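You operate a simulated robot arm through the tools that you are given. There is no shell and no other tool.

Carry out the task below with a simulated two-armed robot. There is one attempt and no reset: what you move stays moved.

## Task
Save the job card's new limit, then test washer 30 against it.
Fine: it is hooked up; the card names programme, step and limit; one test.

Only the result counts: the job must be done as asked and must still hold three seconds after the hand-in. Knocking over, shifting, dropping, spilling or breaking anything else fails it.

## Robot
Two 7-joint arms with fingered hands on one trunk that stands fixed in place. Base frame: the origin is at the foot of the trunk, x ahead of it, y to its left, z up. Units: m, degrees, N and s.
The left shoulder is at [0.06, 0.166, 0.976], the right one opposite. With the tool pointing down near the work surface each hand reaches from about 0.32 to 0.56 m from the base axis, measured 20 degrees to its own side. Payload 5 kg a hand.
Tool frame (each hand has its own): the origin (TCP) lies between the finger pads and is the grasp point; the fingertips stand 0.032 m ahead of it; z points along the fingers, y is the line along which they close. The gripper opens to 0.16 m; its body begins 0.089 m behind the TCP. The gripper is a hand of 3 fingers: y runs from the thumb to the fingers, the wrist lies at [0, 0, -0.267] in the tool frame.
Orientation is told as [roll, pitch, yaw] about the base's x, y, z axes, in that order, counted from this pose: with the fingers straight down and closing along the base's y, the tool's x points along the base's -x, its y along +y and its z along -z.

## Interface
- The arms move only by the tool nudge_tool. It takes "left_commands", "right_commands" or both (then of equal length, played together; a hand with none holds still); each is a list of rows, each an object of numbers (a shift or turn left out is 0): "ax", "ay", "az": the turn, a rotation vector about the tool's x, y, z in degrees; "x", "y", "z": the shift along the tool's x, y, z in m. In form: [{"ax": .., "ay": .., "az": .., "x": .., "y": .., "z": ..}, ...]. A call has 1 to 20 rows; each row is the pose to reach, as a shift and turn from the pose commanded when the call began, along the tool's axes at that moment. A row lasts 0.2 s, in which the tool goes at most 0.05 m and 8.6 degrees; a call with a longer step from one row to the next is refused whole. A pose out of reach is approached as far as the arm can. The call stops where the force on the tool passes 40 N (or 10 N more than at its start, if that is more) or the arm is blocked; 0.2 s more then pass. In this call time passes only in rows, and 0.2 s behind the last. It gives the time, the measured TCP pose, the force on the tool (base axes), the opening and the grip force at its end, in the units of the frame above (readings bear some noise), with the torque about the TCP (base axes, N m) and any sound that the robot's microphone picked up.
- Cameras (640 x 400 px; columns grow to the right, rows downward): "scene" is now at [0.028, 0.0604, 1.6143]; the picture's right is [0.74, -0.67, -0.00], its down [-0.52, -0.58, -0.63] and it looks along [0.42, 0.47, -0.78] (base axes); focal length 214 px, centre (320, 200). "left" rides on the left gripper at [-0.065, -0.004, -0.116] in its tool frame; the picture's right is [0.06, -1.00, 0.00], its down [0.87, 0.05, -0.49] and it looks along [0.49, 0.03, 0.87] (tool axes); focal length 261 px, centre (320, 200). "right" rides on the right gripper at [0.065, -0.004, -0.116] in its tool frame; the picture's right is [0.06, 1.00, 0.00], its down [-0.87, 0.05, -0.49] and it looks along [-0.49, 0.03, 0.87] (tool axes); focal length 261 px, centre (320, 200). There is no depth. A picture from a camera that has moved, and an enlarged one, comes with that camera's place and axes in the base frame and with its lens. The place of the scene camera against the robot may be out by one fixed shift of up to 0.012 m in any direction.
- camera(camera): a new picture of that camera. No time passes.
- move_column(by): slides the trunk up (or, below 0, down) by that many m; the arms and the scene camera ride with it, the base frame stays. It gives what a move gives, with no picture.
- move_fingers(finger1, finger2, thumb_bend, hand): sets how far each is bent, from 0 (flat) to 1 (curled in); at 0.3 the hand is open as for a grip, at 0.7 the pads meet at the TCP. One left out holds its place. A second passes; each finger stops where it meets its share of the squeeze, and holds until it gets a number again. It is the only way to open and close the hand. It gives what a move gives, with no picture; readings hold the bend of each and the force on the fingers (four entries, about 0 where the hand has none), thumb and palm.
- turn_head(pan, tilt): turns the head with the scene camera to pan (to the left, within 86 degrees either way) and tilt (down, from -29 to 69), counted from straight ahead of the robot. It gives what a move gives.
- zoom(camera, box): a new picture of the part [left, top, right, bottom] of that camera's present view, enlarged. No time passes.
- close_job(): hands the job in; it is judged then, once.

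Nothing tells you positions but the pictures and the camera data. Unless the task says otherwise, let go and move clear before handing in.

The tools are called after "Emit:" by a JSON object that holds its "fn" and its "kwargs". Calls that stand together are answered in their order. nudge_tool: Moves the arms, as the interface text tells. Its arguments: {"type":"object","properties":{"left_commands":{"type":"array","items":{"type":"object","properties":{"ax":{"type":"number"},"ay":{"type":"number"},"az":{"type":"number"},"x":{"type":"number"},"y":{"type":"number"},"z":{"type":"number"}}}},"right_commands":{"type":"array","items":{"type":"object","properties":{"ax":{"type":"number"},"ay":{"type":"number"},"az":{"type":"number"},"x":{"type":"number"},"y":{"type":"number"},"z":{"type":"number"}}}}},"required":[]} The other tools are called the same way: move_column (by) moves the trunk up or down; move_fingers (finger1, finger2, thumb_bend, hand) moves the fingers one by one; turn_head (pan, tilt) turns the head that bears the scene camera; camera (camera) takes a picture; zoom (camera, box) takes an enlarged picture of a part of a camera's view; close_job () hands the job in.

At the start:

```text
clock: 0.0
left_position: [0.5619, 0.2145, 1.2473]
left_tool_rot: [0.0, 0.1, 0.0]
left_contact_force: [0.0, -0.3, -0.3]
left_moment: [0.03, -0.01, 0.01]
left_gripper_width: 0.1601
left_grasp_force: 0.2
left_shape: jaw
left_bend: [0.3, 0.3, 0.3]
left_finger forces: [0.0, 0.1, 0.0, 0.1, 0.0, 0.0]
right_position: [0.5581, -0.2203, 1.252]
right_tool_rot: [-0.1, 0.1, 0.1]
right_contact_force: [-0.6, 0.0, 0.0]
right_moment: [-0.01, 0.0, 0.0]
right_gripper_width: 0.1598
right_grasp_force: 0.1
right_shape: jaw
right_bend: [0.3, 0.3, 0.3]
right_finger forces: [0.0, 0.0, 0.0, 0.0, 0.0, 0.0]
trunk travel left (down, up): [-0.525, 0.065]
head pan, tilt (commanded): [47.8, 50.9]
```

scene: 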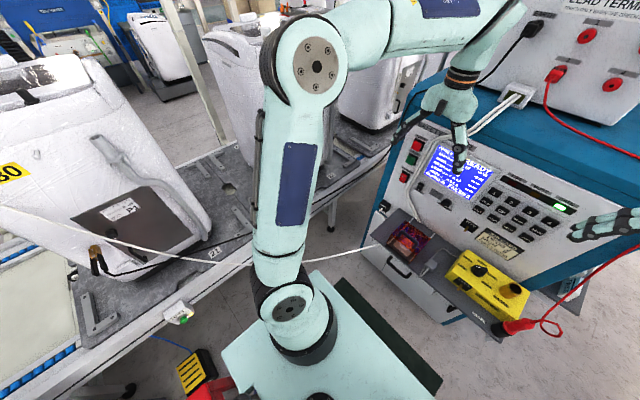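
right: 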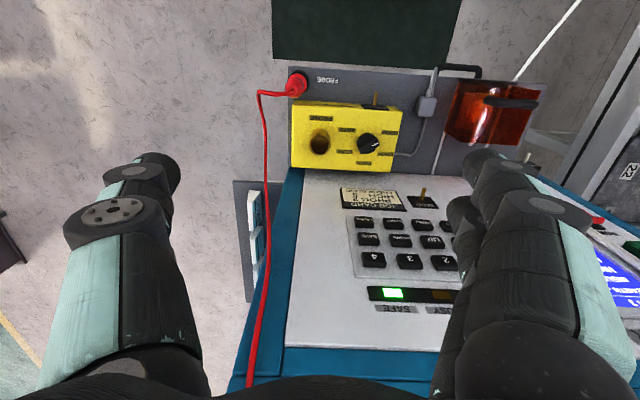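
left: 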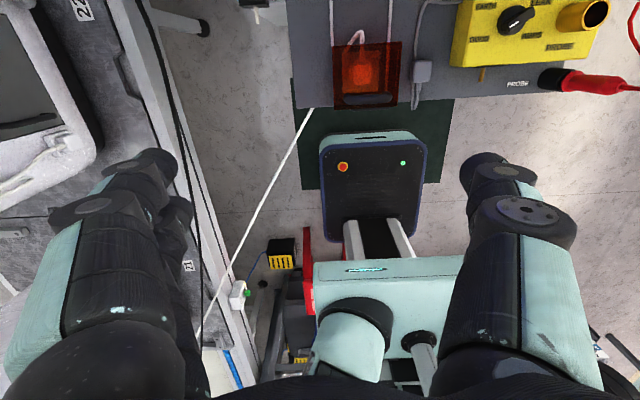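

I see a test station ahead of the robot (screen, keypad, job card, a yellow box, a probe and an orange guard), with washers on a line to the left. I'll look around more closely before moving anything.

Emit:
{"fn": "zoom", "kwargs": {"camera": "scene", "box": [360, 100, 600, 250]}}

Emit:
{"fn": "zoom", "kwargs": {"camera": "scene", "box": [360, 200, 600, 350]}}

Emit:
{"fn": "zoom", "kwargs": {"camera": "right", "box": [280, 160, 480, 320]}}

Emit:
{"fn": "zoom", "kwargs": {"camera": "scene", "box": [0, 50, 320, 350]}}

Emit:
{"fn": "zoom", "kwargs": {"camera": "scene", "box": [460, 0, 640, 150]}}

```text
2.67 times, centred on (480, 175) of scene
camera zoom: at [0.028, 0.0604, 1.6143], right [0.74, -0.67, 0.0], down [-0.52, -0.58, -0.63], along [0.42, 0.47, -0.78], focal length 572 px, centre (-107, 267)
```

zoom: 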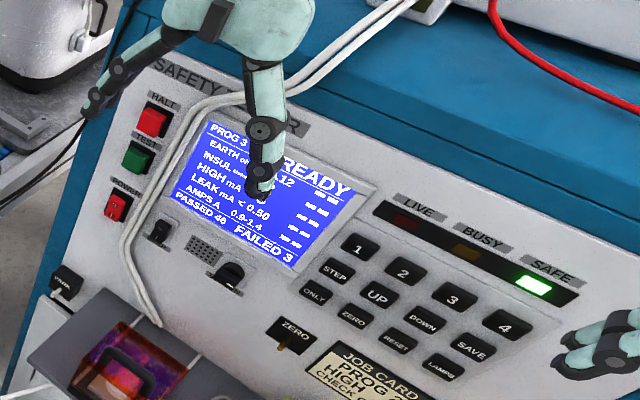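

```text
2.67 times, centred on (480, 275) of scene
camera zoom: at [0.028, 0.0604, 1.6143], right [0.74, -0.67, 0.0], down [-0.52, -0.58, -0.63], along [0.42, 0.47, -0.78], focal length 572 px, centre (-107, 0)
```

zoom: 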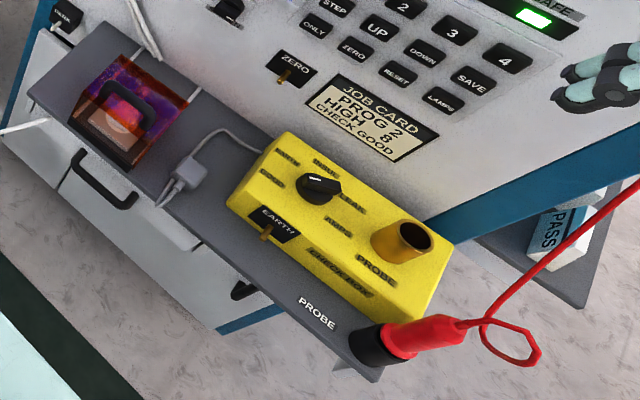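

```text
2.50 times, centred on (380, 240) of right
camera zoom: at [0.4917, -0.2249, 1.3681], right [-0.06, 1.0, 0.0], down [0.87, 0.05, 0.49], along [0.49, 0.03, -0.87], focal length 652 px, centre (170, 100)
```

zoom: 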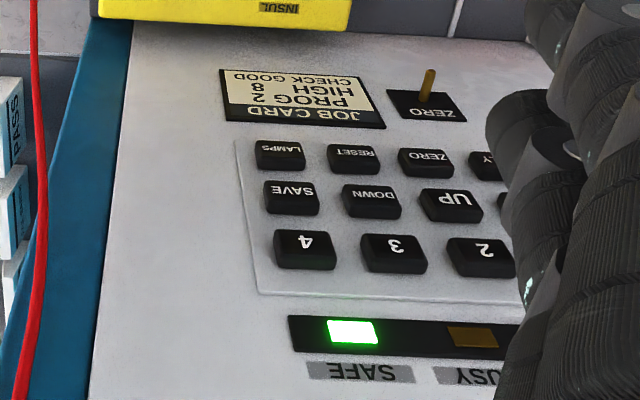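

```text
1.33 times, centred on (160, 200) of scene
camera zoom: at [0.028, 0.0604, 1.6143], right [0.74, -0.67, 0.0], down [-0.52, -0.58, -0.63], along [0.42, 0.47, -0.78], focal length 286 px, centre (533, 200)
```

zoom: 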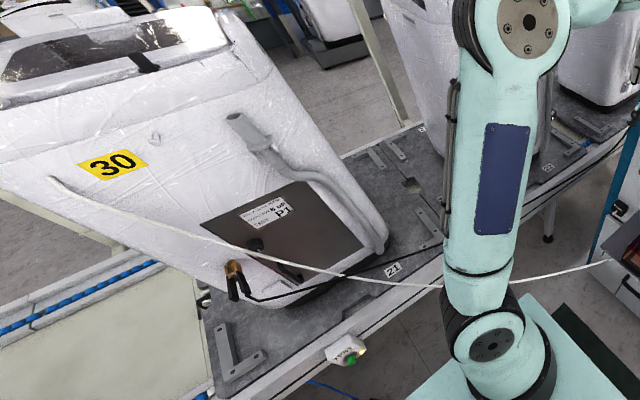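

```text
2.67 times, centred on (550, 75) of scene
camera zoom: at [0.028, 0.0604, 1.6143], right [0.74, -0.67, 0.0], down [-0.52, -0.58, -0.63], along [0.42, 0.47, -0.78], focal length 572 px, centre (-293, 533)
```

zoom: 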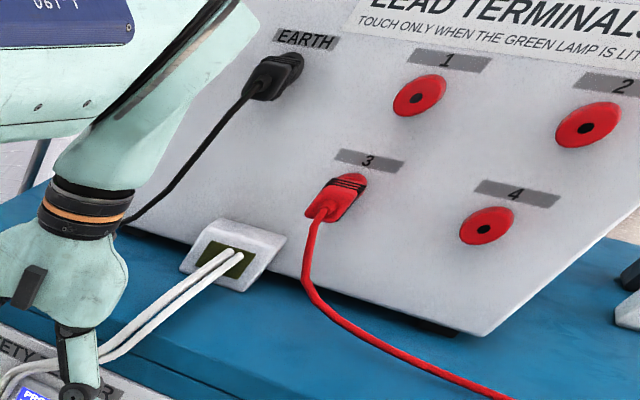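

The card reads PROG 2, HIGH .8, CHECK GOOD, but the screen shows PROG 3 and the hand hides part of it. I'll turn the head to read the whole station and its surroundings.

Emit:
{"fn": "turn_head", "kwargs": {"pan": 10, "tilt": 45}}

Emit:
{"fn": "camera", "kwargs": {"camera": "scene"}}

```text
clock: 1.0
left_position: [0.5596, 0.2142, 1.2475]
left_tool_rot: [-0.1, 0.0, 0.0]
left_contact_force: [0.2, -0.8, 0.5]
left_moment: [-0.05, 0.02, -0.01]
left_gripper_width: 0.16
left_grasp_force: 0.0
left_shape: jaw
left_bend: [0.3, 0.3, 0.3]
left_finger forces: [0.0, 0.0, 0.1, 0.0, 0.0, 0.1]
right_position: [0.5579, -0.2209, 1.2529]
right_tool_rot: [-0.1, 0.1, 0.0]
right_contact_force: [0.0, 0.2, 0.6]
right_moment: [0.0, 0.0, -0.04]
right_gripper_width: 0.1598
right_grasp_force: 0.0
right_shape: jaw
right_bend: [0.3, 0.3, 0.3]
right_finger forces: [0.0, 0.0, 0.0, 0.1, 0.1, 0.1]
trunk travel left (down, up): [-0.525, 0.065]
head pan, tilt (commanded): [10.0, 45.0]
```

```text
taken
camera scene: at [0.0569, 0.0182, 1.6224], right [0.17, -0.98, 0.0], down [-0.7, -0.12, -0.71], along [0.7, 0.12, -0.71], focal length 214 px, centre (320, 200)
```

scene: 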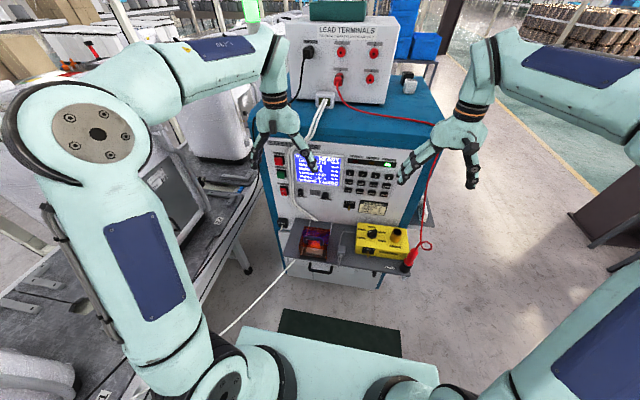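

Emit:
{"fn": "zoom", "kwargs": {"camera": "scene", "box": [250, 130, 450, 280]}}

Emit:
{"fn": "zoom", "kwargs": {"camera": "scene", "box": [250, 0, 450, 140]}}

Emit:
{"fn": "zoom", "kwargs": {"camera": "scene", "box": [280, 140, 400, 220]}}

Emit:
{"fn": "zoom", "kwargs": {"camera": "scene", "box": [260, 200, 440, 290]}}

```text
2.67 times, centred on (350, 205) of scene
camera zoom: at [0.0569, 0.0182, 1.6224], right [0.17, -0.98, 0.0], down [-0.7, -0.12, -0.71], along [0.7, 0.12, -0.71], focal length 572 px, centre (240, 187)
```

zoom: 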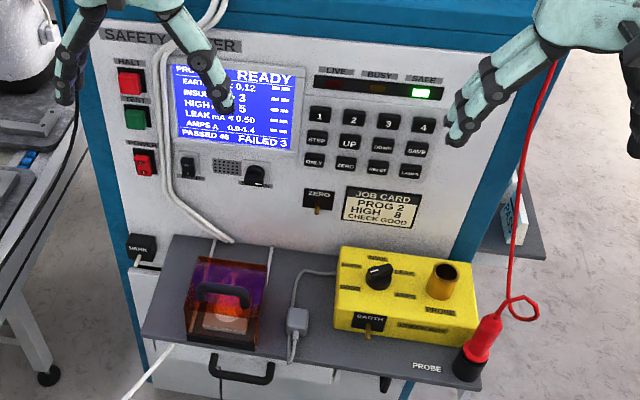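

```text
2.86 times, centred on (350, 70) of scene
camera zoom: at [0.0569, 0.0182, 1.6224], right [0.17, -0.98, 0.0], down [-0.7, -0.12, -0.71], along [0.7, 0.12, -0.71], focal length 613 px, centre (234, 571)
```

zoom: 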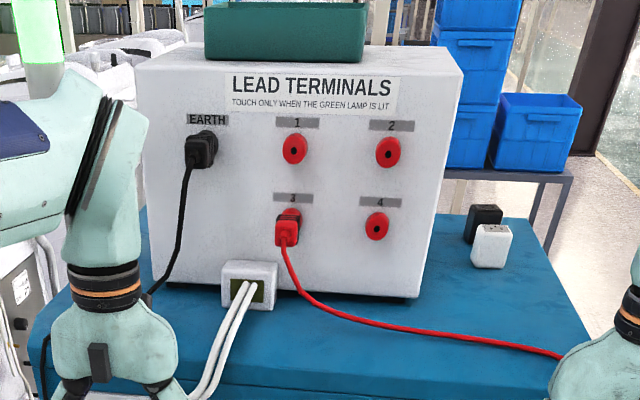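

```text
5.00 times, centred on (340, 180) of scene
camera zoom: at [0.0569, 0.0182, 1.6224], right [0.17, -0.98, 0.0], down [-0.7, -0.12, -0.71], along [0.7, 0.12, -0.71], focal length 1072 px, centre (220, 300)
```

zoom: 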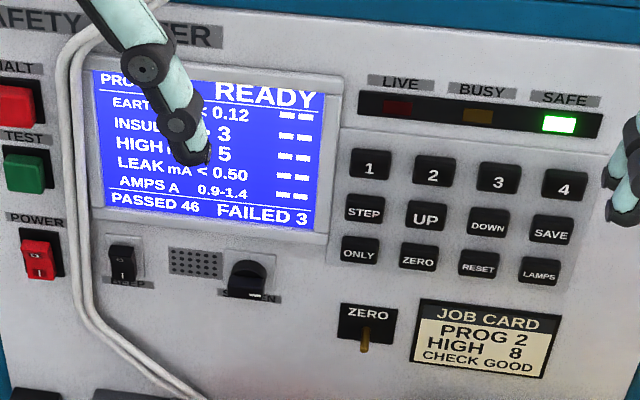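

```text
3.56 times, centred on (350, 245) of scene
camera zoom: at [0.0569, 0.0182, 1.6224], right [0.17, -0.98, 0.0], down [-0.7, -0.12, -0.71], along [0.7, 0.12, -0.71], focal length 763 px, centre (213, 40)
```

zoom: 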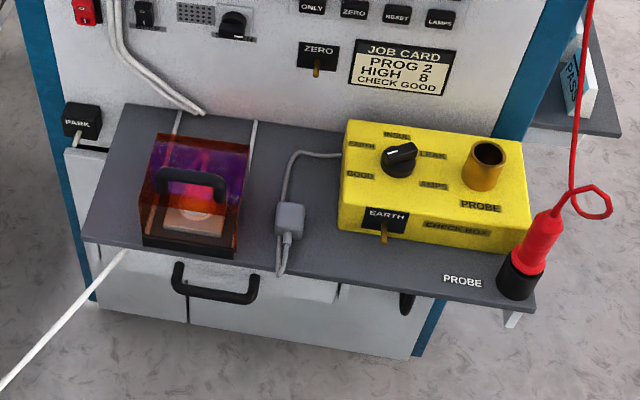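

The tester has a HALT/TEST/POWER column, screen, keypad (1-4, STEP/UP/DOWN/SAVE, ONLY/ZERO/RESET/LAMPS) and lamps reading SAFE. I'll read the washer's label and hook-up, then move the hands out of view.

Emit:
{"fn": "turn_head", "kwargs": {"pan": 75, "tilt": 45}}

Emit:
{"fn": "camera", "kwargs": {"camera": "scene"}}

Emit:
{"fn": "zoom", "kwargs": {"camera": "scene", "box": [120, 60, 440, 260]}}

Emit:
{"fn": "zoom", "kwargs": {"camera": "scene", "box": [240, 180, 440, 320]}}

```text
clock: 2.4
left_position: [0.5609, 0.2147, 1.2479]
left_tool_rot: [0.0, 0.0, 0.0]
left_contact_force: [-0.4, -0.1, 0.2]
left_moment: [-0.02, -0.02, -0.01]
left_gripper_width: 0.1598
left_grasp_force: 0.0
left_shape: jaw
left_bend: [0.3, 0.3, 0.3]
left_finger forces: [0.0, 0.1, 0.0, 0.0, 0.0, 0.0]
right_position: [0.5581, -0.2214, 1.2521]
right_tool_rot: [-0.1, 0.0, 0.1]
right_contact_force: [-0.1, -1.1, 0.6]
right_moment: [-0.01, 0.0, 0.01]
right_gripper_width: 0.16
right_grasp_force: 0.1
right_shape: jaw
right_bend: [0.3, 0.3, 0.3]
right_finger forces: [0.0, 0.0, 0.1, 0.0, 0.0, 0.0]
trunk travel left (down, up): [-0.525, 0.065]
head pan, tilt (commanded): [75.0, 45.0]
```

```text
taken
camera scene: at [-0.002, 0.0825, 1.6224], right [0.97, -0.26, 0.0], down [-0.18, -0.68, -0.71], along [0.18, 0.68, -0.71], focal length 214 px, centre (320, 200)
```

scene: 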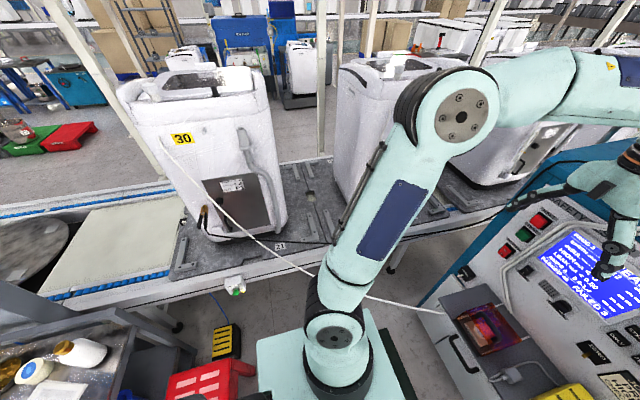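

```text
2.00 times, centred on (280, 160) of scene
camera zoom: at [-0.002, 0.0825, 1.6224], right [0.97, -0.26, 0.0], down [-0.18, -0.68, -0.71], along [0.18, 0.68, -0.71], focal length 429 px, centre (400, 280)
```

zoom: 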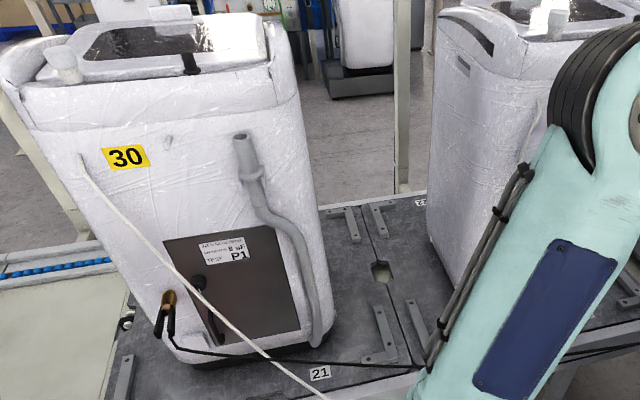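

```text
2.86 times, centred on (340, 250) of scene
camera zoom: at [-0.002, 0.0825, 1.6224], right [0.97, -0.26, 0.0], down [-0.18, -0.68, -0.71], along [0.18, 0.68, -0.71], focal length 613 px, centre (263, 57)
```

zoom: 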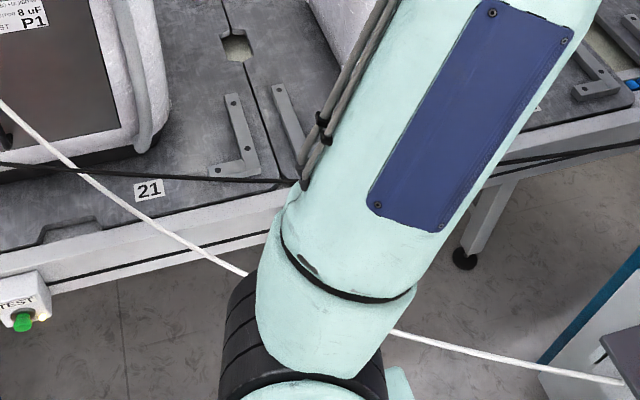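

The washer's plate and a second TEST button on the conveyor need a closer read.

Emit:
{"fn": "zoom", "kwargs": {"camera": "scene", "box": [190, 165, 270, 215]}}

Emit:
{"fn": "zoom", "kwargs": {"camera": "scene", "box": [170, 270, 290, 345]}}

Emit:
{"fn": "zoom", "kwargs": {"camera": "scene", "box": [400, 250, 600, 400]}}

Emit:
{"fn": "zoom", "kwargs": {"camera": "left", "box": [200, 0, 640, 260]}}

```text
8.00 times, centred on (230, 190) of scene
camera zoom: at [-0.002, 0.0825, 1.6224], right [0.97, -0.26, 0.0], down [-0.18, -0.68, -0.71], along [0.18, 0.68, -0.71], focal length 1716 px, centre (1040, 280)
```

zoom: 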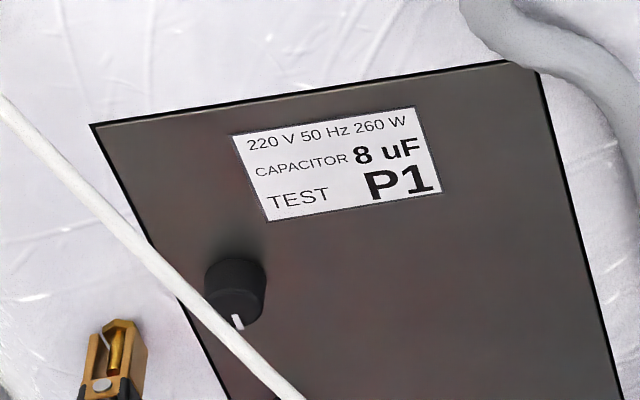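

```text
5.33 times, centred on (230, 308) of scene
camera zoom: at [-0.002, 0.0825, 1.6224], right [0.97, -0.26, 0.0], down [-0.18, -0.68, -0.71], along [0.18, 0.68, -0.71], focal length 1144 px, centre (800, -373)
```

zoom: 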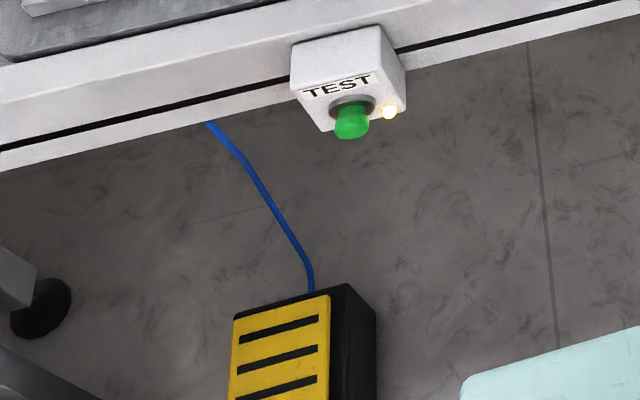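

```text
2.67 times, centred on (500, 325) of scene
camera zoom: at [-0.002, 0.0825, 1.6224], right [0.97, -0.26, 0.0], down [-0.18, -0.68, -0.71], along [0.18, 0.68, -0.71], focal length 572 px, centre (-160, -133)
```

zoom: 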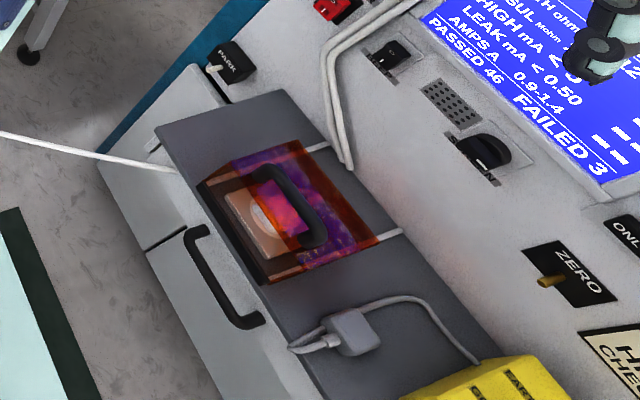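

```text
1.45 times, centred on (420, 130) of left
camera zoom: at [0.6258, 0.2102, 1.3616], right [-0.06, -1.0, 0.0], down [-0.87, 0.05, 0.49], along [-0.49, 0.03, -0.87], focal length 379 px, centre (174, 302)
```

zoom: 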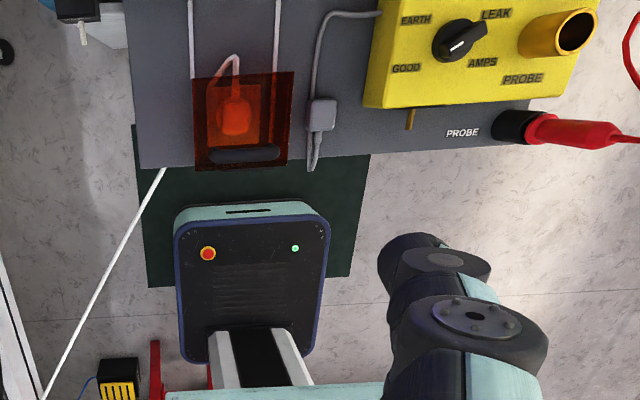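

Washer 30 is earthed and plugged in. By triangulation the tester panel is a near-vertical face at x≈0.745, with keys at about y 0.02 to -0.13 and z 1.0 to 1.09, and TEST near y≈0.31. I'll draw the left hand back for a clear view and fold the right hand's two fingers so the thumb alone can press.

Emit:
{"fn": "nudge_tool", "kwargs": {"left_commands": [{"x": 0.04, "z": -0.01}, {"x": 0.08, "z": -0.02}, {"x": 0.11, "z": -0.02}]}}

Emit:
{"fn": "move_fingers", "kwargs": {"hand": "right", "finger1": 1.0, "finger2": 1.0, "thumb_bend": 0.5}}

Emit:
{"fn": "turn_head", "kwargs": {"pan": 5, "tilt": 38}}

Emit:
{"fn": "camera", "kwargs": {"camera": "scene"}}

Emit:
{"fn": "camera", "kwargs": {"camera": "right"}}

```text
clock: 3.2
left_position: [0.4496, 0.2149, 1.2679]
left_tool_rot: [-0.1, -0.1, 0.0]
left_contact_force: [-0.2, -0.4, -0.1]
left_moment: [0.04, -0.07, 0.0]
left_gripper_width: 0.16
left_grasp_force: 0.0
left_shape: jaw
left_bend: [0.3, 0.3, 0.3]
left_finger forces: [0.1, 0.0, 0.1, 0.0, 0.1, 0.1]
right_position: [0.557, -0.2207, 1.2534]
right_tool_rot: [-0.1, -0.1, 0.0]
right_contact_force: [0.2, 0.1, -0.1]
right_moment: [0.01, 0.0, -0.01]
right_gripper_width: 0.1599
right_grasp_force: 0.1
right_shape: jaw
right_bend: [0.3, 0.3, 0.3]
right_finger forces: [0.0, 0.1, 0.0, 0.0, 0.0, 0.0]
trunk travel left (down, up): [-0.525, 0.065]
head pan, tilt (commanded): [75.0, 45.0]
```

```text
clock: 4.2
left_position: [0.4511, 0.2146, 1.2672]
left_tool_rot: [0.0, 0.0, 0.0]
left_contact_force: [-1.1, -0.1, -0.3]
left_moment: [0.02, 0.04, 0.01]
left_gripper_width: 0.1599
left_grasp_force: 0.1
left_shape: jaw
left_bend: [0.3, 0.3, 0.3]
left_finger forces: [0.1, 0.0, 0.0, 0.0, 0.1, 0.1]
right_position: [0.559, -0.2207, 1.252]
right_tool_rot: [0.0, 0.0, 0.0]
right_contact_force: [0.1, 0.1, 0.5]
right_moment: [0.02, 0.03, -0.01]
right_gripper_width: 0.0571
right_grasp_force: 0.1
right_shape: fingers
right_bend: [1.0, 1.0, 0.5]
right_finger forces: [0.0, 0.0, 0.0, 0.1, 0.1, 0.1]
trunk travel left (down, up): [-0.525, 0.065]
head pan, tilt (commanded): [75.0, 45.0]
```

```text
clock: 5.6
left_position: [0.4512, 0.2142, 1.2669]
left_tool_rot: [0.0, -0.1, 0.0]
left_contact_force: [-1.2, 0.0, -0.1]
left_moment: [0.0, 0.0, 0.03]
left_gripper_width: 0.1597
left_grasp_force: 0.1
left_shape: jaw
left_bend: [0.3, 0.3, 0.3]
left_finger forces: [0.0, 0.0, 0.1, 0.0, 0.1, 0.1]
right_position: [0.5585, -0.2209, 1.2516]
right_tool_rot: [0.0, 0.0, 0.0]
right_contact_force: [-0.8, -0.7, 0.5]
right_moment: [0.04, -0.02, 0.0]
right_gripper_width: 0.0577
right_grasp_force: 0.1
right_shape: fingers
right_bend: [1.0, 1.0, 0.5]
right_finger forces: [0.0, 0.0, 0.1, 0.0, 0.0, 0.1]
trunk travel left (down, up): [-0.525, 0.065]
head pan, tilt (commanded): [5.0, 38.0]
```

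```text
taken
camera scene: at [0.0628, 0.0116, 1.6327], right [0.09, -1.0, 0.0], down [-0.61, -0.05, -0.79], along [0.78, 0.07, -0.62], focal length 214 px, centre (320, 200)
```

scene: 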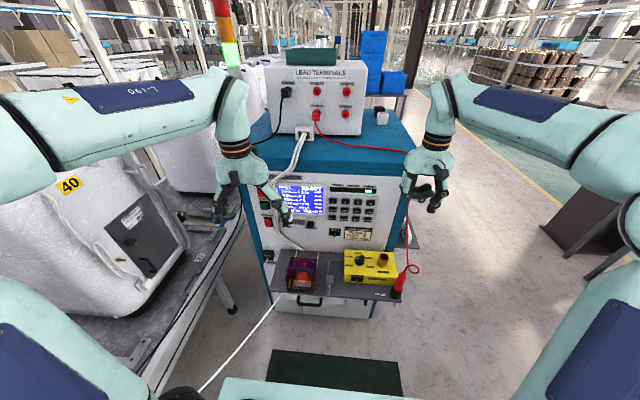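

```text
taken
camera right: at [0.4917, -0.2249, 1.3681], right [-0.06, 1.0, 0.0], down [0.87, 0.05, 0.49], along [0.49, 0.03, -0.87], focal length 261 px, centre (320, 200)
```

right: 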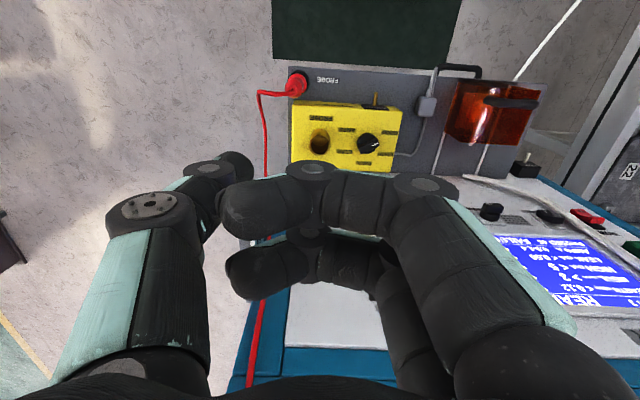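

Both hands are clear and the screen is now fully visible. I'll swing the right hand to point forward and slightly down, standing off the keypad, so its camera can view the panel.

Emit:
{"fn": "nudge_tool", "kwargs": {"right_commands": [{"ay": -7.5, "x": 0.01, "y": 0.015, "z": 0.0}, {"ay": -15, "x": 0.02, "y": 0.03, "z": 0.0}, {"ay": -22.5, "x": 0.03, "y": 0.045, "z": 0.01}, {"ay": -30, "x": 0.03, "y": 0.06, "z": 0.02}, {"ay": -37.5, "x": 0.03, "y": 0.075, "z": 0.04}, {"ay": -45, "x": 0.03, "y": 0.09, "z": 0.06}, {"ay": -52.5, "x": 0.03, "y": 0.105, "z": 0.08}, {"ay": -60, "x": 0.03, "y": 0.12, "z": 0.1}]}}

Emit:
{"fn": "camera", "kwargs": {"camera": "right"}}

Emit:
{"fn": "camera", "kwargs": {"camera": "scene"}}

Emit:
{"fn": "zoom", "kwargs": {"camera": "scene", "box": [240, 160, 440, 300]}}

```text
clock: 7.4
left_position: [0.4531, 0.2152, 1.2677]
left_tool_rot: [0.0, 0.1, 0.1]
left_contact_force: [0.1, 0.4, -1.2]
left_moment: [-0.02, 0.03, -0.04]
left_gripper_width: 0.1601
left_grasp_force: 0.1
left_shape: jaw
left_bend: [0.3, 0.3, 0.3]
left_finger forces: [0.0, 0.0, 0.1, 0.1, 0.0, 0.0]
right_position: [0.5294, -0.1003, 1.1509]
right_tool_rot: [0.3, -59.6, -0.5]
right_contact_force: [1.2, 1.5, 0.2]
right_moment: [-0.03, 0.05, -0.01]
right_gripper_width: 0.0576
right_grasp_force: 0.0
right_shape: fingers
right_bend: [1.0, 1.0, 0.5]
right_finger forces: [0.0, 0.0, 0.0, 0.0, 0.0, 0.0]
trunk travel left (down, up): [-0.525, 0.065]
head pan, tilt (commanded): [5.0, 38.0]
```

```text
taken
camera right: at [0.3946, -0.104, 1.1534], right [-0.03, 1.0, -0.05], down [0.01, 0.05, 1.0], along [1.0, 0.03, -0.02], focal length 261 px, centre (320, 200)
```

right: 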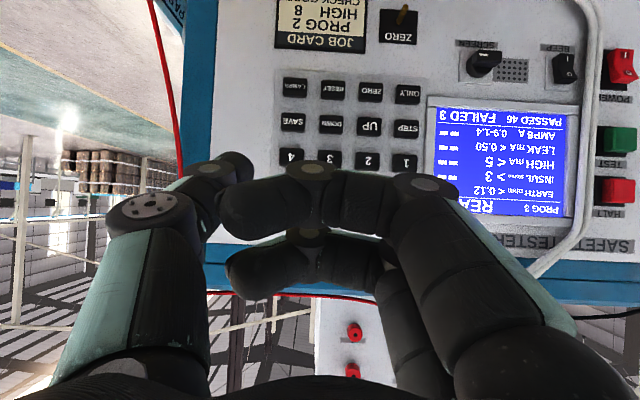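

```text
taken
camera scene: at [0.064, 0.0122, 1.6327], right [0.09, -1.0, 0.0], down [-0.61, -0.05, -0.79], along [0.78, 0.07, -0.62], focal length 214 px, centre (320, 200)
```

scene: 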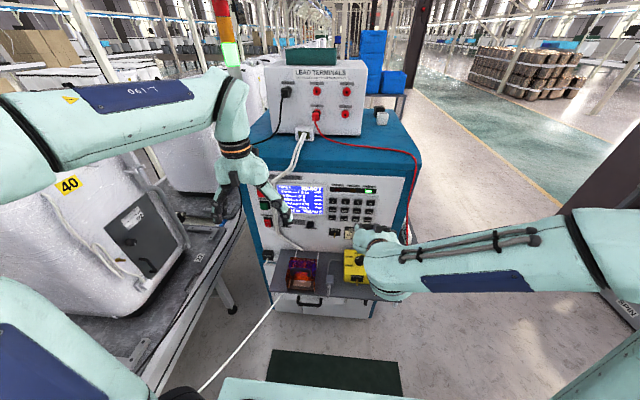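

```text
2.86 times, centred on (340, 230) of scene
camera zoom: at [0.064, 0.0122, 1.6327], right [0.09, -1.0, 0.0], down [-0.61, -0.05, -0.79], along [0.78, 0.07, -0.62], focal length 613 px, centre (263, 114)
```

zoom: 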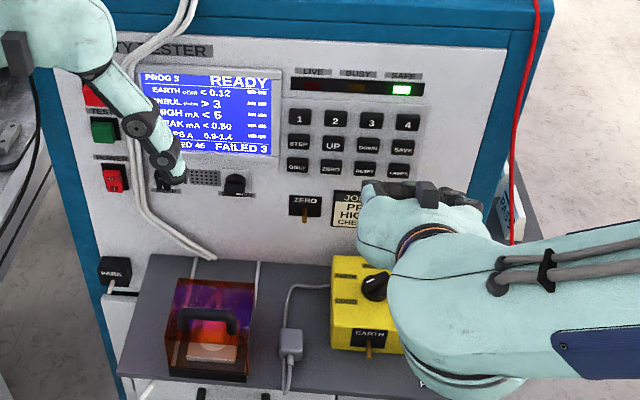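

The right camera now looks square at the panel. The key pitch is about 0.05 m, with key 2 at about [0.743, -0.033, 1.09], and the screen shows PROG 3, HIGH < 5. I'll point the hand more forward and yaw it left so the thumb tip leads, then hover off key 2.

Emit:
{"fn": "nudge_tool", "kwargs": {"right_commands": [{"ax": -3.7, "ay": -3.0, "az": -1.5, "x": 0.001, "y": 0.02, "z": 0.01}, {"ax": -7.4, "ay": -5.9, "az": -3.1, "x": 0.001, "y": 0.04, "z": 0.025}, {"ax": -11.1, "ay": -8.9, "az": -4.6, "x": 0.002, "y": 0.06, "z": 0.045}, {"ax": -14.8, "ay": -11.9, "az": -6.1, "x": 0.003, "y": 0.085, "z": 0.06}, {"ax": -18.5, "ay": -14.8, "az": -7.7, "x": 0.003, "y": 0.107, "z": 0.07}], "left_commands": [{"y": 0.015}, {"y": 0.03}, {"y": 0.045}, {"y": 0.06}, {"y": 0.06}]}}

Emit:
{"fn": "camera", "kwargs": {"camera": "right"}}

Emit:
{"fn": "camera", "kwargs": {"camera": "scene"}}

Emit:
{"fn": "zoom", "kwargs": {"camera": "scene", "box": [240, 160, 440, 300]}}

```text
clock: 8.6
left_position: [0.4513, 0.2739, 1.2671]
left_tool_rot: [0.0, 0.1, 0.0]
left_contact_force: [-1.0, -0.3, 0.6]
left_moment: [0.02, -0.01, -0.01]
left_gripper_width: 0.1599
left_grasp_force: 0.1
left_shape: jaw
left_bend: [0.3, 0.3, 0.3]
left_finger forces: [0.1, 0.0, 0.1, 0.0, 0.0, 0.1]
right_position: [0.5762, -0.0447, 1.146]
right_tool_rot: [1.2, -70.4, 13.1]
right_contact_force: [1.4, -1.2, -1.0]
right_moment: [0.05, -0.02, 0.03]
right_gripper_width: 0.0573
right_grasp_force: 0.1
right_shape: fingers
right_bend: [1.0, 1.0, 0.5]
right_finger forces: [0.0, 0.0, 0.0, 0.0, 0.1, 0.0]
right hand out of reach, approached as far as the arm can: row 4, 5
trunk travel left (down, up): [-0.525, 0.065]
head pan, tilt (commanded): [5.0, 38.0]
```

```text
taken
camera right: at [0.4495, -0.0809, 1.1228], right [-0.27, 0.96, -0.05], down [-0.18, 0.0, 0.98], along [0.95, 0.27, 0.17], focal length 261 px, centre (320, 200)
```

right: 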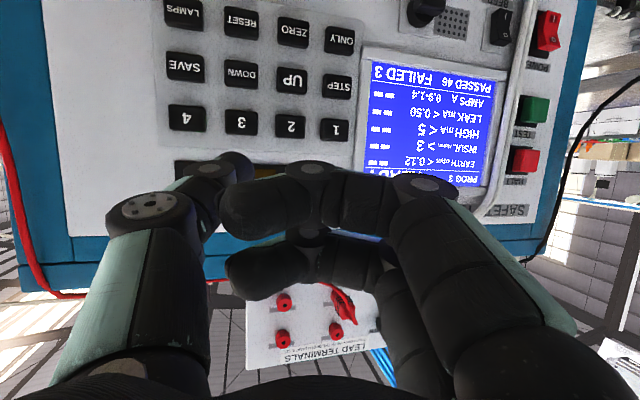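

```text
taken
camera scene: at [0.0636, 0.0099, 1.6327], right [0.09, -1.0, 0.0], down [-0.61, -0.05, -0.79], along [0.78, 0.07, -0.62], focal length 214 px, centre (320, 200)
```

scene: 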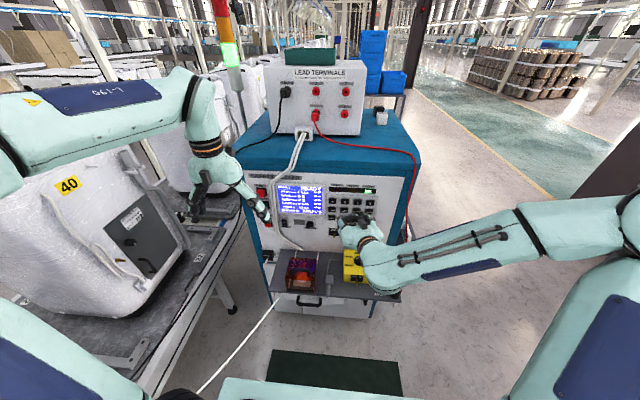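

```text
2.86 times, centred on (340, 230) of scene
camera zoom: at [0.0636, 0.0099, 1.6327], right [0.09, -1.0, 0.0], down [-0.61, -0.05, -0.79], along [0.78, 0.07, -0.62], focal length 613 px, centre (263, 114)
```

zoom: 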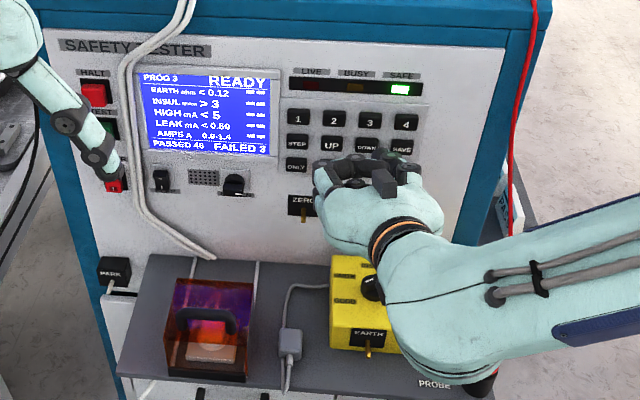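

The right arm hit a limit short of the target pose. I'll run a zero-shift row to see which pose counts as commanded before going on.

Emit:
{"fn": "nudge_tool", "kwargs": {"right_commands": [{"x": 0.0}]}}

```text
clock: 9.0
left_position: [0.4513, 0.2743, 1.2678]
left_tool_rot: [0.0, -0.1, 0.0]
left_contact_force: [0.0, -0.3, -0.1]
left_moment: [0.03, 0.02, 0.0]
left_gripper_width: 0.16
left_grasp_force: 0.0
left_shape: jaw
left_bend: [0.3, 0.3, 0.3]
left_finger forces: [0.0, 0.0, 0.1, 0.0, 0.0, 0.0]
right_position: [0.5762, -0.0438, 1.1446]
right_tool_rot: [1.2, -70.3, 13.3]
right_contact_force: [0.9, 0.0, 1.0]
right_moment: [0.0, 0.01, 0.04]
right_gripper_width: 0.0576
right_grasp_force: 0.0
right_shape: fingers
right_bend: [1.0, 1.0, 0.5]
right_finger forces: [0.0, 0.0, 0.0, 0.0, 0.0, 0.0]
trunk travel left (down, up): [-0.525, 0.065]
head pan, tilt (commanded): [5.0, 38.0]
```

The commanded pose is simply where the arm stopped. I estimate the thumb tip is at about [0.62, -0.09, 1.13]. I'll keep this orientation and shift forward, left and down to sit in front of key 2.

Emit:
{"fn": "nudge_tool", "kwargs": {"right_commands": [{"x": 0.005, "y": 0.01, "z": 0.02}, {"x": 0.01, "y": 0.021, "z": 0.04}, {"x": 0.015, "y": 0.031, "z": 0.055}, {"x": 0.02, "y": 0.041, "z": 0.065}]}}

Emit:
{"fn": "camera", "kwargs": {"camera": "right"}}

Emit:
{"fn": "zoom", "kwargs": {"camera": "scene", "box": [280, 160, 440, 260]}}

```text
clock: 10.0
left_position: [0.4511, 0.2751, 1.2666]
left_tool_rot: [-0.1, 0.0, 0.0]
left_contact_force: [0.3, 0.5, -0.1]
left_moment: [-0.02, 0.02, -0.01]
left_gripper_width: 0.1599
left_grasp_force: 0.0
left_shape: jaw
left_bend: [0.3, 0.3, 0.3]
left_finger forces: [0.0, 0.0, 0.0, 0.2, 0.1, 0.0]
right_position: [0.6172, -0.0118, 1.1355]
right_tool_rot: [1.2, -70.2, 13.2]
right_contact_force: [-0.1, 0.4, -0.2]
right_moment: [-0.01, 0.02, 0.01]
right_gripper_width: 0.0575
right_grasp_force: 0.0
right_shape: fingers
right_bend: [1.0, 1.0, 0.5]
right_finger forces: [0.0, 0.0, 0.0, 0.0, 0.1, 0.1]
right hand out of reach, approached as far as the arm can: row 1, 2, 3, 4
trunk travel left (down, up): [-0.525, 0.065]
head pan, tilt (commanded): [5.0, 38.0]
```

```text
taken
camera right: at [0.4902, -0.0493, 1.1145], right [-0.27, 0.96, -0.05], down [-0.17, 0.0, 0.98], along [0.95, 0.27, 0.17], focal length 261 px, centre (320, 200)
```

right: 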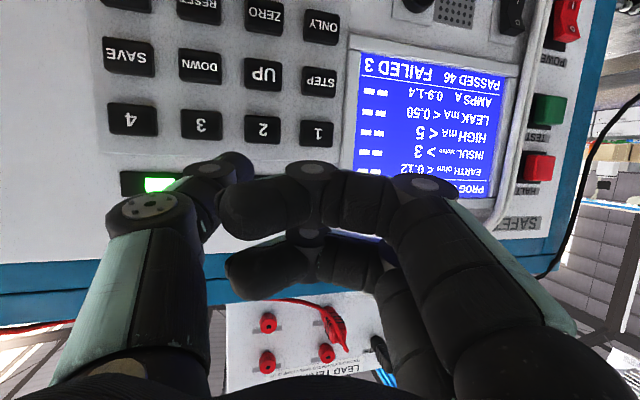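

```text
4.00 times, centred on (360, 210) of scene
camera zoom: at [0.063, 0.0111, 1.6327], right [0.09, -1.0, 0.0], down [-0.61, -0.05, -0.79], along [0.78, 0.07, -0.62], focal length 858 px, centre (160, 160)
```

zoom: 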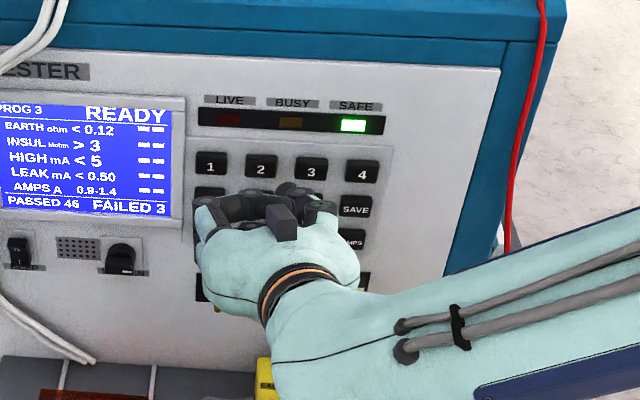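

The arm won't go lower in this posture, so I'll lower the trunk, which carries the arm down unchanged. First I'll zoom in on the thumb tip to find exactly where it shows in the hand camera.

Emit:
{"fn": "zoom", "kwargs": {"camera": "right", "box": [90, 100, 330, 250]}}

Emit:
{"fn": "zoom", "kwargs": {"camera": "scene", "box": [320, 190, 380, 230]}}

```text
2.67 times, centred on (210, 175) of right
camera zoom: at [0.4902, -0.0493, 1.1145], right [-0.27, 0.96, -0.05], down [-0.17, 0.0, 0.98], along [0.95, 0.27, 0.17], focal length 695 px, centre (613, 267)
```

zoom: 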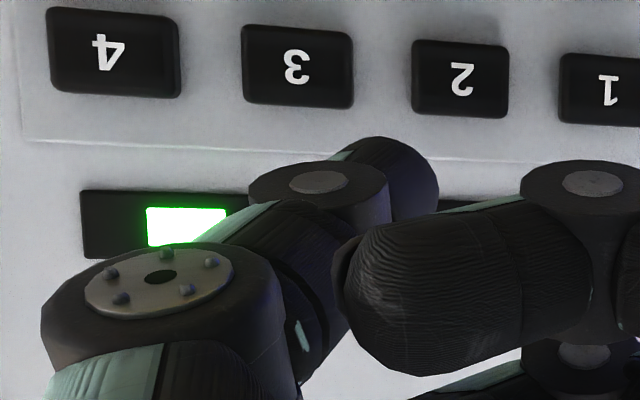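

```text
10.00 times, centred on (350, 210) of scene
camera zoom: at [0.063, 0.0111, 1.6327], right [0.09, -1.0, 0.0], down [-0.61, -0.05, -0.79], along [0.78, 0.07, -0.62], focal length 2145 px, centre (20, 100)
```

zoom: 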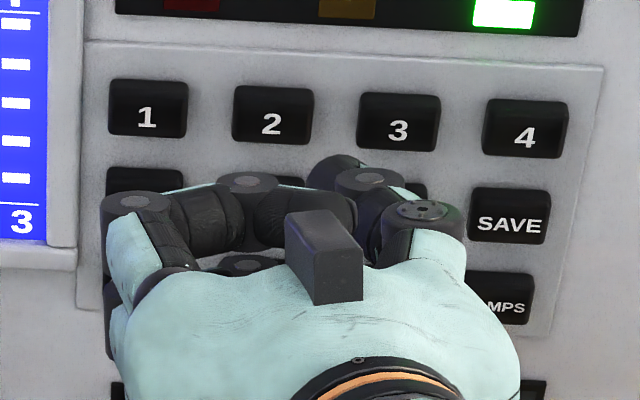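

The thumb dome is well visible: its tip is at about [0.667, -0.052, 1.124], roughly TCP + [0.05, -0.042, -0.012]. I'll lower the trunk 0.06 to bring it to keypad height.

Emit:
{"fn": "move_column", "kwargs": {"by": -0.06}}

Emit:
{"fn": "camera", "kwargs": {"camera": "right"}}

Emit:
{"fn": "camera", "kwargs": {"camera": "scene"}}

```text
clock: 11.0
left_position: [0.4502, 0.2752, 1.2079]
left_tool_rot: [0.0, 0.0, 0.1]
left_contact_force: [0.5, -0.3, -0.3]
left_moment: [-0.05, -0.03, -0.02]
left_gripper_width: 0.16
left_grasp_force: 0.1
left_shape: jaw
left_bend: [0.3, 0.3, 0.3]
left_finger forces: [0.0, 0.0, 0.0, 0.0, 0.0, 0.0]
right_position: [0.6164, -0.0129, 1.0765]
right_tool_rot: [1.1, -70.2, 13.3]
right_contact_force: [0.0, -0.4, -0.2]
right_moment: [0.02, -0.05, -0.02]
right_gripper_width: 0.0575
right_grasp_force: 0.2
right_shape: fingers
right_bend: [1.0, 1.0, 0.5]
right_finger forces: [0.0, 0.0, 0.0, 0.0, 0.1, 0.0]
trunk travel left (down, up): [-0.465, 0.125]
head pan, tilt (commanded): [5.0, 38.0]
```

```text
taken
camera right: at [0.4897, -0.0489, 1.0548], right [-0.27, 0.96, -0.05], down [-0.17, 0.0, 0.98], along [0.95, 0.27, 0.17], focal length 261 px, centre (320, 200)
```

right: 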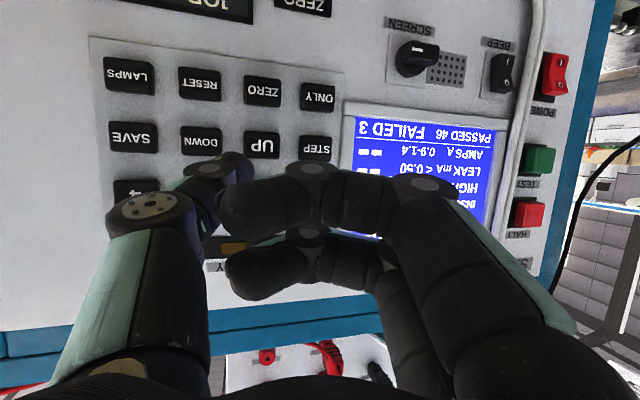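

```text
taken
camera scene: at [0.0625, 0.0116, 1.5727], right [0.09, -1.0, 0.0], down [-0.61, -0.05, -0.79], along [0.79, 0.07, -0.62], focal length 214 px, centre (320, 200)
```

scene: 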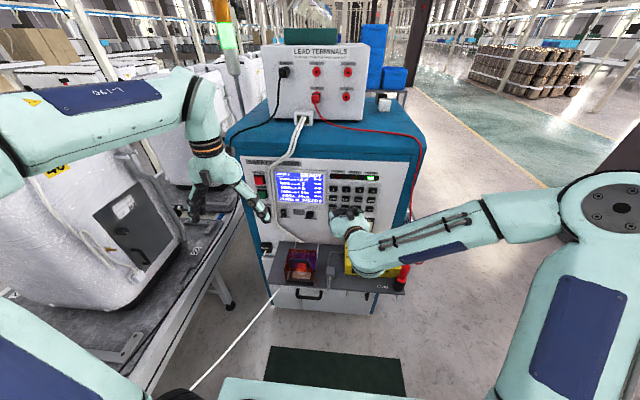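

Comparing the two views across the known 0.06 m drop puts the UP key's face at about [0.731, -0.035, 1.050], and key 2 at about [0.731, -0.034, 1.095]. The tip is at about [0.669, -0.052, 1.064], so I'll bring it to 0.03 m in front of key 2.

Emit:
{"fn": "nudge_tool", "kwargs": {"right_commands": [{"x": -0.02, "y": 0.005, "z": 0.01}, {"x": -0.04, "y": 0.0103, "z": 0.0212}]}}

Emit:
{"fn": "camera", "kwargs": {"camera": "right"}}

Emit:
{"fn": "zoom", "kwargs": {"camera": "scene", "box": [320, 160, 400, 220]}}

```text
clock: 11.6
left_position: [0.4494, 0.2754, 1.2065]
left_tool_rot: [-0.1, 0.0, -0.1]
left_contact_force: [0.3, -0.8, 0.5]
left_moment: [0.0, -0.01, 0.03]
left_gripper_width: 0.1597
left_grasp_force: 0.0
left_shape: jaw
left_bend: [0.3, 0.3, 0.3]
left_finger forces: [0.0, 0.1, 0.0, 0.0, 0.0, 0.0]
right_position: [0.647, 0.0064, 1.1059]
right_tool_rot: [1.0, -70.2, 13.5]
right_contact_force: [0.2, -0.3, -0.3]
right_moment: [0.03, 0.02, -0.01]
right_gripper_width: 0.0578
right_grasp_force: 0.1
right_shape: fingers
right_bend: [1.0, 1.0, 0.5]
right_finger forces: [0.1, 0.0, 0.0, 0.1, 0.0, 0.1]
trunk travel left (down, up): [-0.465, 0.125]
head pan, tilt (commanded): [5.0, 38.0]
```

```text
taken
camera right: at [0.52, -0.0304, 1.0848], right [-0.27, 0.96, -0.05], down [-0.17, 0.01, 0.98], along [0.95, 0.27, 0.17], focal length 261 px, centre (320, 200)
```

right: 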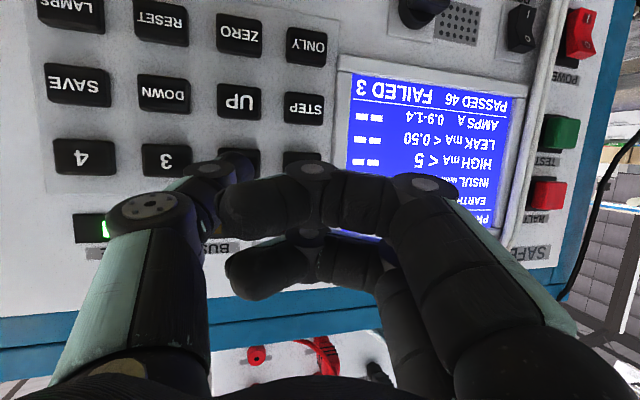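

```text
6.67 times, centred on (360, 190) of scene
camera zoom: at [0.0629, 0.0118, 1.5726], right [0.09, -1.0, 0.0], down [-0.61, -0.05, -0.79], along [0.78, 0.07, -0.62], focal length 1430 px, centre (53, 267)
```

zoom: 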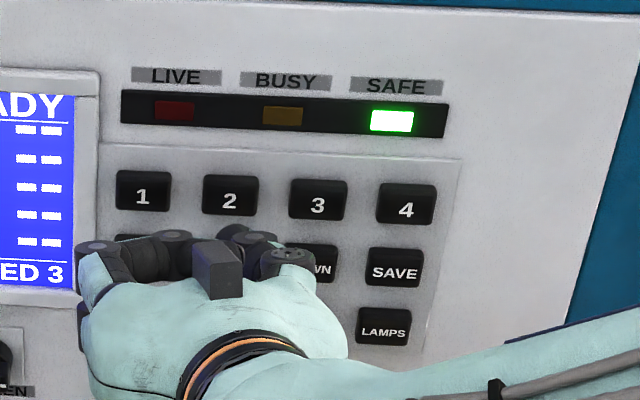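

Key 2 is directly behind the thumb tip in both views. I'll advance straight along +X in small steps and watch force and sound.

Emit:
{"fn": "nudge_tool", "kwargs": {"right_commands": [{"x": -0.00488, "y": -0.00372, "z": 0.01367}, {"x": -0.0065, "y": -0.00495, "z": 0.01823}, {"x": -0.00748, "y": -0.0057, "z": 0.02096}, {"x": -0.00845, "y": -0.00644, "z": 0.0237}]}}

Emit:
{"fn": "zoom", "kwargs": {"camera": "right", "box": [120, 80, 360, 230]}}

Emit:
{"fn": "zoom", "kwargs": {"camera": "scene", "box": [260, 160, 400, 240]}}

```text
clock: 12.6
left_position: [0.451, 0.2753, 1.2075]
left_tool_rot: [0.1, 0.1, -0.1]
left_contact_force: [0.0, -0.2, 0.2]
left_moment: [-0.01, 0.01, 0.0]
left_gripper_width: 0.16
left_grasp_force: 0.1
left_shape: jaw
left_bend: [0.3, 0.3, 0.3]
left_finger forces: [0.0, 0.0, 0.0, 0.1, 0.0, 0.0]
right_position: [0.6728, 0.0055, 1.1062]
right_tool_rot: [1.1, -70.2, 13.3]
right_contact_force: [0.5, 0.4, 0.7]
right_moment: [-0.01, 0.01, 0.02]
right_gripper_width: 0.0575
right_grasp_force: 0.1
right_shape: fingers
right_bend: [1.0, 1.0, 0.5]
right_finger forces: [0.1, 0.0, 0.0, 0.0, 0.0, 0.1]
trunk travel left (down, up): [-0.465, 0.125]
head pan, tilt (commanded): [5.0, 38.0]
```

```text
2.67 times, centred on (240, 155) of right
camera zoom: at [0.5459, -0.0307, 1.0847], right [-0.27, 0.96, -0.05], down [-0.17, 0.0, 0.98], along [0.95, 0.27, 0.17], focal length 695 px, centre (533, 320)
```

zoom: 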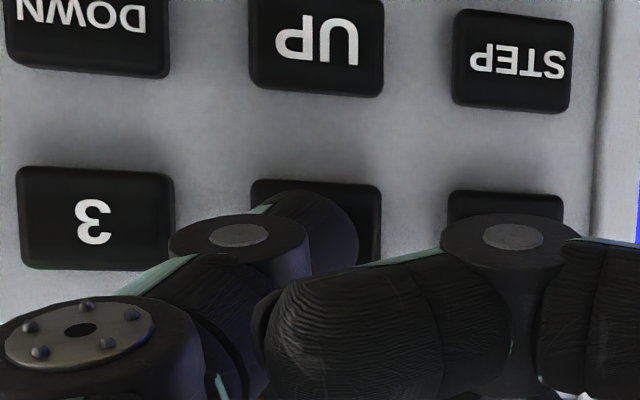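

```text
4.57 times, centred on (330, 200) of scene
camera zoom: at [0.0628, 0.0116, 1.5727], right [0.09, -1.0, 0.0], down [-0.61, -0.05, -0.79], along [0.79, 0.07, -0.62], focal length 980 px, centre (274, 200)
```

zoom: 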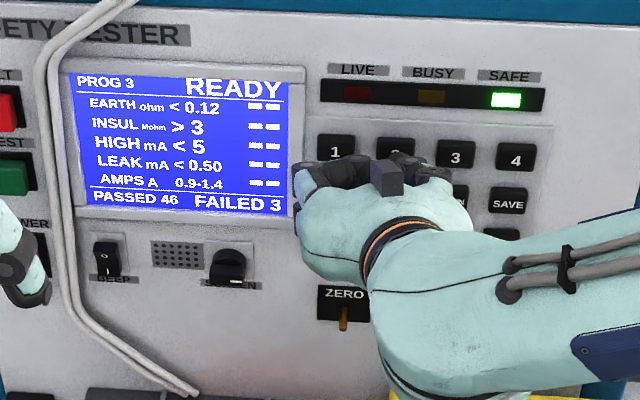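

No contact yet, and the tip sits over key 2. I'll continue in 2.5 mm steps.

Emit:
{"fn": "nudge_tool", "kwargs": {"right_commands": [{"x": -0.00098, "y": -0.00074, "z": 0.00273}, {"x": -0.00179, "y": -0.00136, "z": 0.005}, {"x": -0.0026, "y": -0.00198, "z": 0.0073}]}}

Emit:
{"fn": "zoom", "kwargs": {"camera": "scene", "box": [260, 160, 400, 240]}}

Emit:
{"fn": "zoom", "kwargs": {"camera": "right", "box": [120, 80, 360, 230]}}

```text
clock: 13.4
left_position: [0.4508, 0.2739, 1.2075]
left_tool_rot: [0.0, 0.1, 0.0]
left_contact_force: [0.0, 0.1, 0.3]
left_moment: [0.02, 0.0, 0.01]
left_gripper_width: 0.1598
left_grasp_force: 0.0
left_shape: jaw
left_bend: [0.3, 0.3, 0.3]
left_finger forces: [0.0, 0.0, 0.0, 0.1, 0.0, 0.0]
right_position: [0.6799, 0.0057, 1.1059]
right_tool_rot: [1.1, -70.1, 13.3]
right_contact_force: [-2.6, -0.4, 0.7]
right_moment: [0.01, -0.01, -0.06]
right_gripper_width: 0.0576
right_grasp_force: 0.7
right_shape: fingers
right_bend: [1.0, 1.0, 0.5]
right_finger forces: [0.1, 0.0, 0.0, 0.1, 1.5, 0.0]
trunk travel left (down, up): [-0.465, 0.125]
head pan, tilt (commanded): [5.0, 38.0]
```

```text
4.57 times, centred on (330, 200) of scene
camera zoom: at [0.0626, 0.0116, 1.5727], right [0.09, -1.0, 0.0], down [-0.61, -0.05, -0.79], along [0.79, 0.07, -0.62], focal length 980 px, centre (274, 200)
```

zoom: 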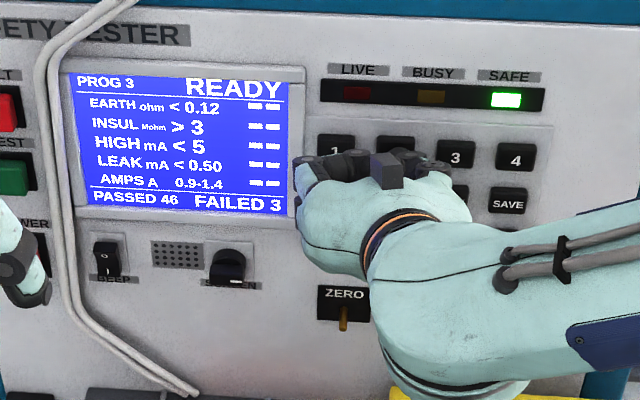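

```text
2.67 times, centred on (240, 155) of right
camera zoom: at [0.5535, -0.0308, 1.0846], right [-0.27, 0.96, -0.05], down [-0.17, 0.0, 0.98], along [0.95, 0.27, 0.17], focal length 695 px, centre (533, 320)
```

zoom: 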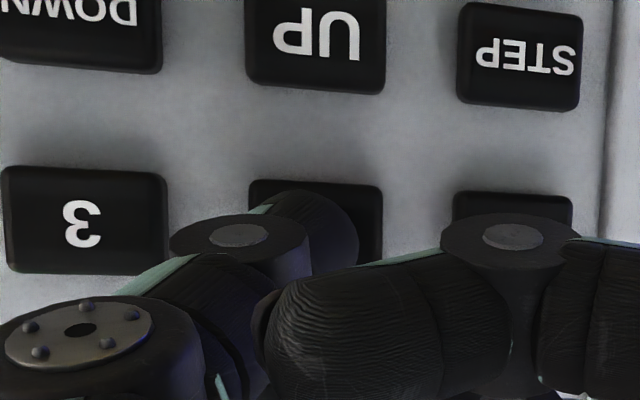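

Contact is made: -2.6 N on the thumb at TCP x≈0.679, with no screen change yet. I'll push a little further.

Emit:
{"fn": "nudge_tool", "kwargs": {"right_commands": [{"x": -0.00065, "y": -0.0005, "z": 0.00182}, {"x": -0.0013, "y": -0.001, "z": 0.00364}]}}

Emit:
{"fn": "zoom", "kwargs": {"camera": "scene", "box": [260, 160, 400, 240]}}

```text
clock: 14.0
left_position: [0.4488, 0.2748, 1.2072]
left_tool_rot: [0.1, 0.0, -0.1]
left_contact_force: [0.5, -0.3, 0.1]
left_moment: [0.0, 0.05, 0.02]
left_gripper_width: 0.1599
left_grasp_force: 0.0
left_shape: jaw
left_bend: [0.3, 0.3, 0.3]
left_finger forces: [0.0, 0.0, 0.1, 0.0, 0.1, 0.0]
right_position: [0.6841, 0.0051, 1.1063]
right_tool_rot: [1.1, -70.2, 13.2]
right_contact_force: [-6.6, -0.9, -0.8]
right_moment: [0.04, 0.07, -0.29]
right_gripper_width: 0.0572
right_grasp_force: 2.8
right_shape: fingers
right_bend: [1.0, 1.0, 0.5]
right_finger forces: [0.1, 0.0, 0.1, 0.0, 5.6, 0.1]
trunk travel left (down, up): [-0.465, 0.125]
head pan, tilt (commanded): [5.0, 38.0]
heard: click
```

```text
4.57 times, centred on (330, 200) of scene
camera zoom: at [0.0621, 0.0115, 1.5727], right [0.09, -1.0, 0.0], down [-0.61, -0.05, -0.79], along [0.79, 0.07, -0.62], focal length 980 px, centre (274, 200)
```

zoom: 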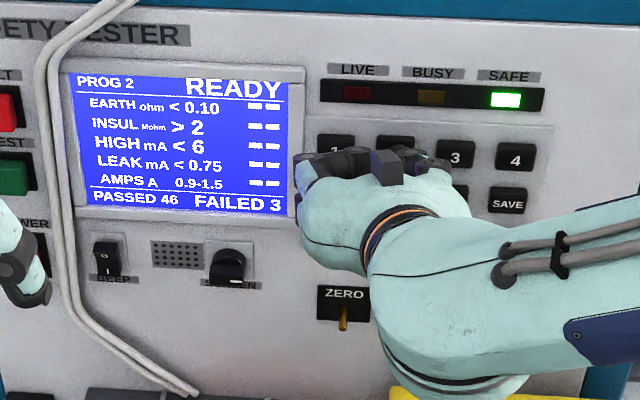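

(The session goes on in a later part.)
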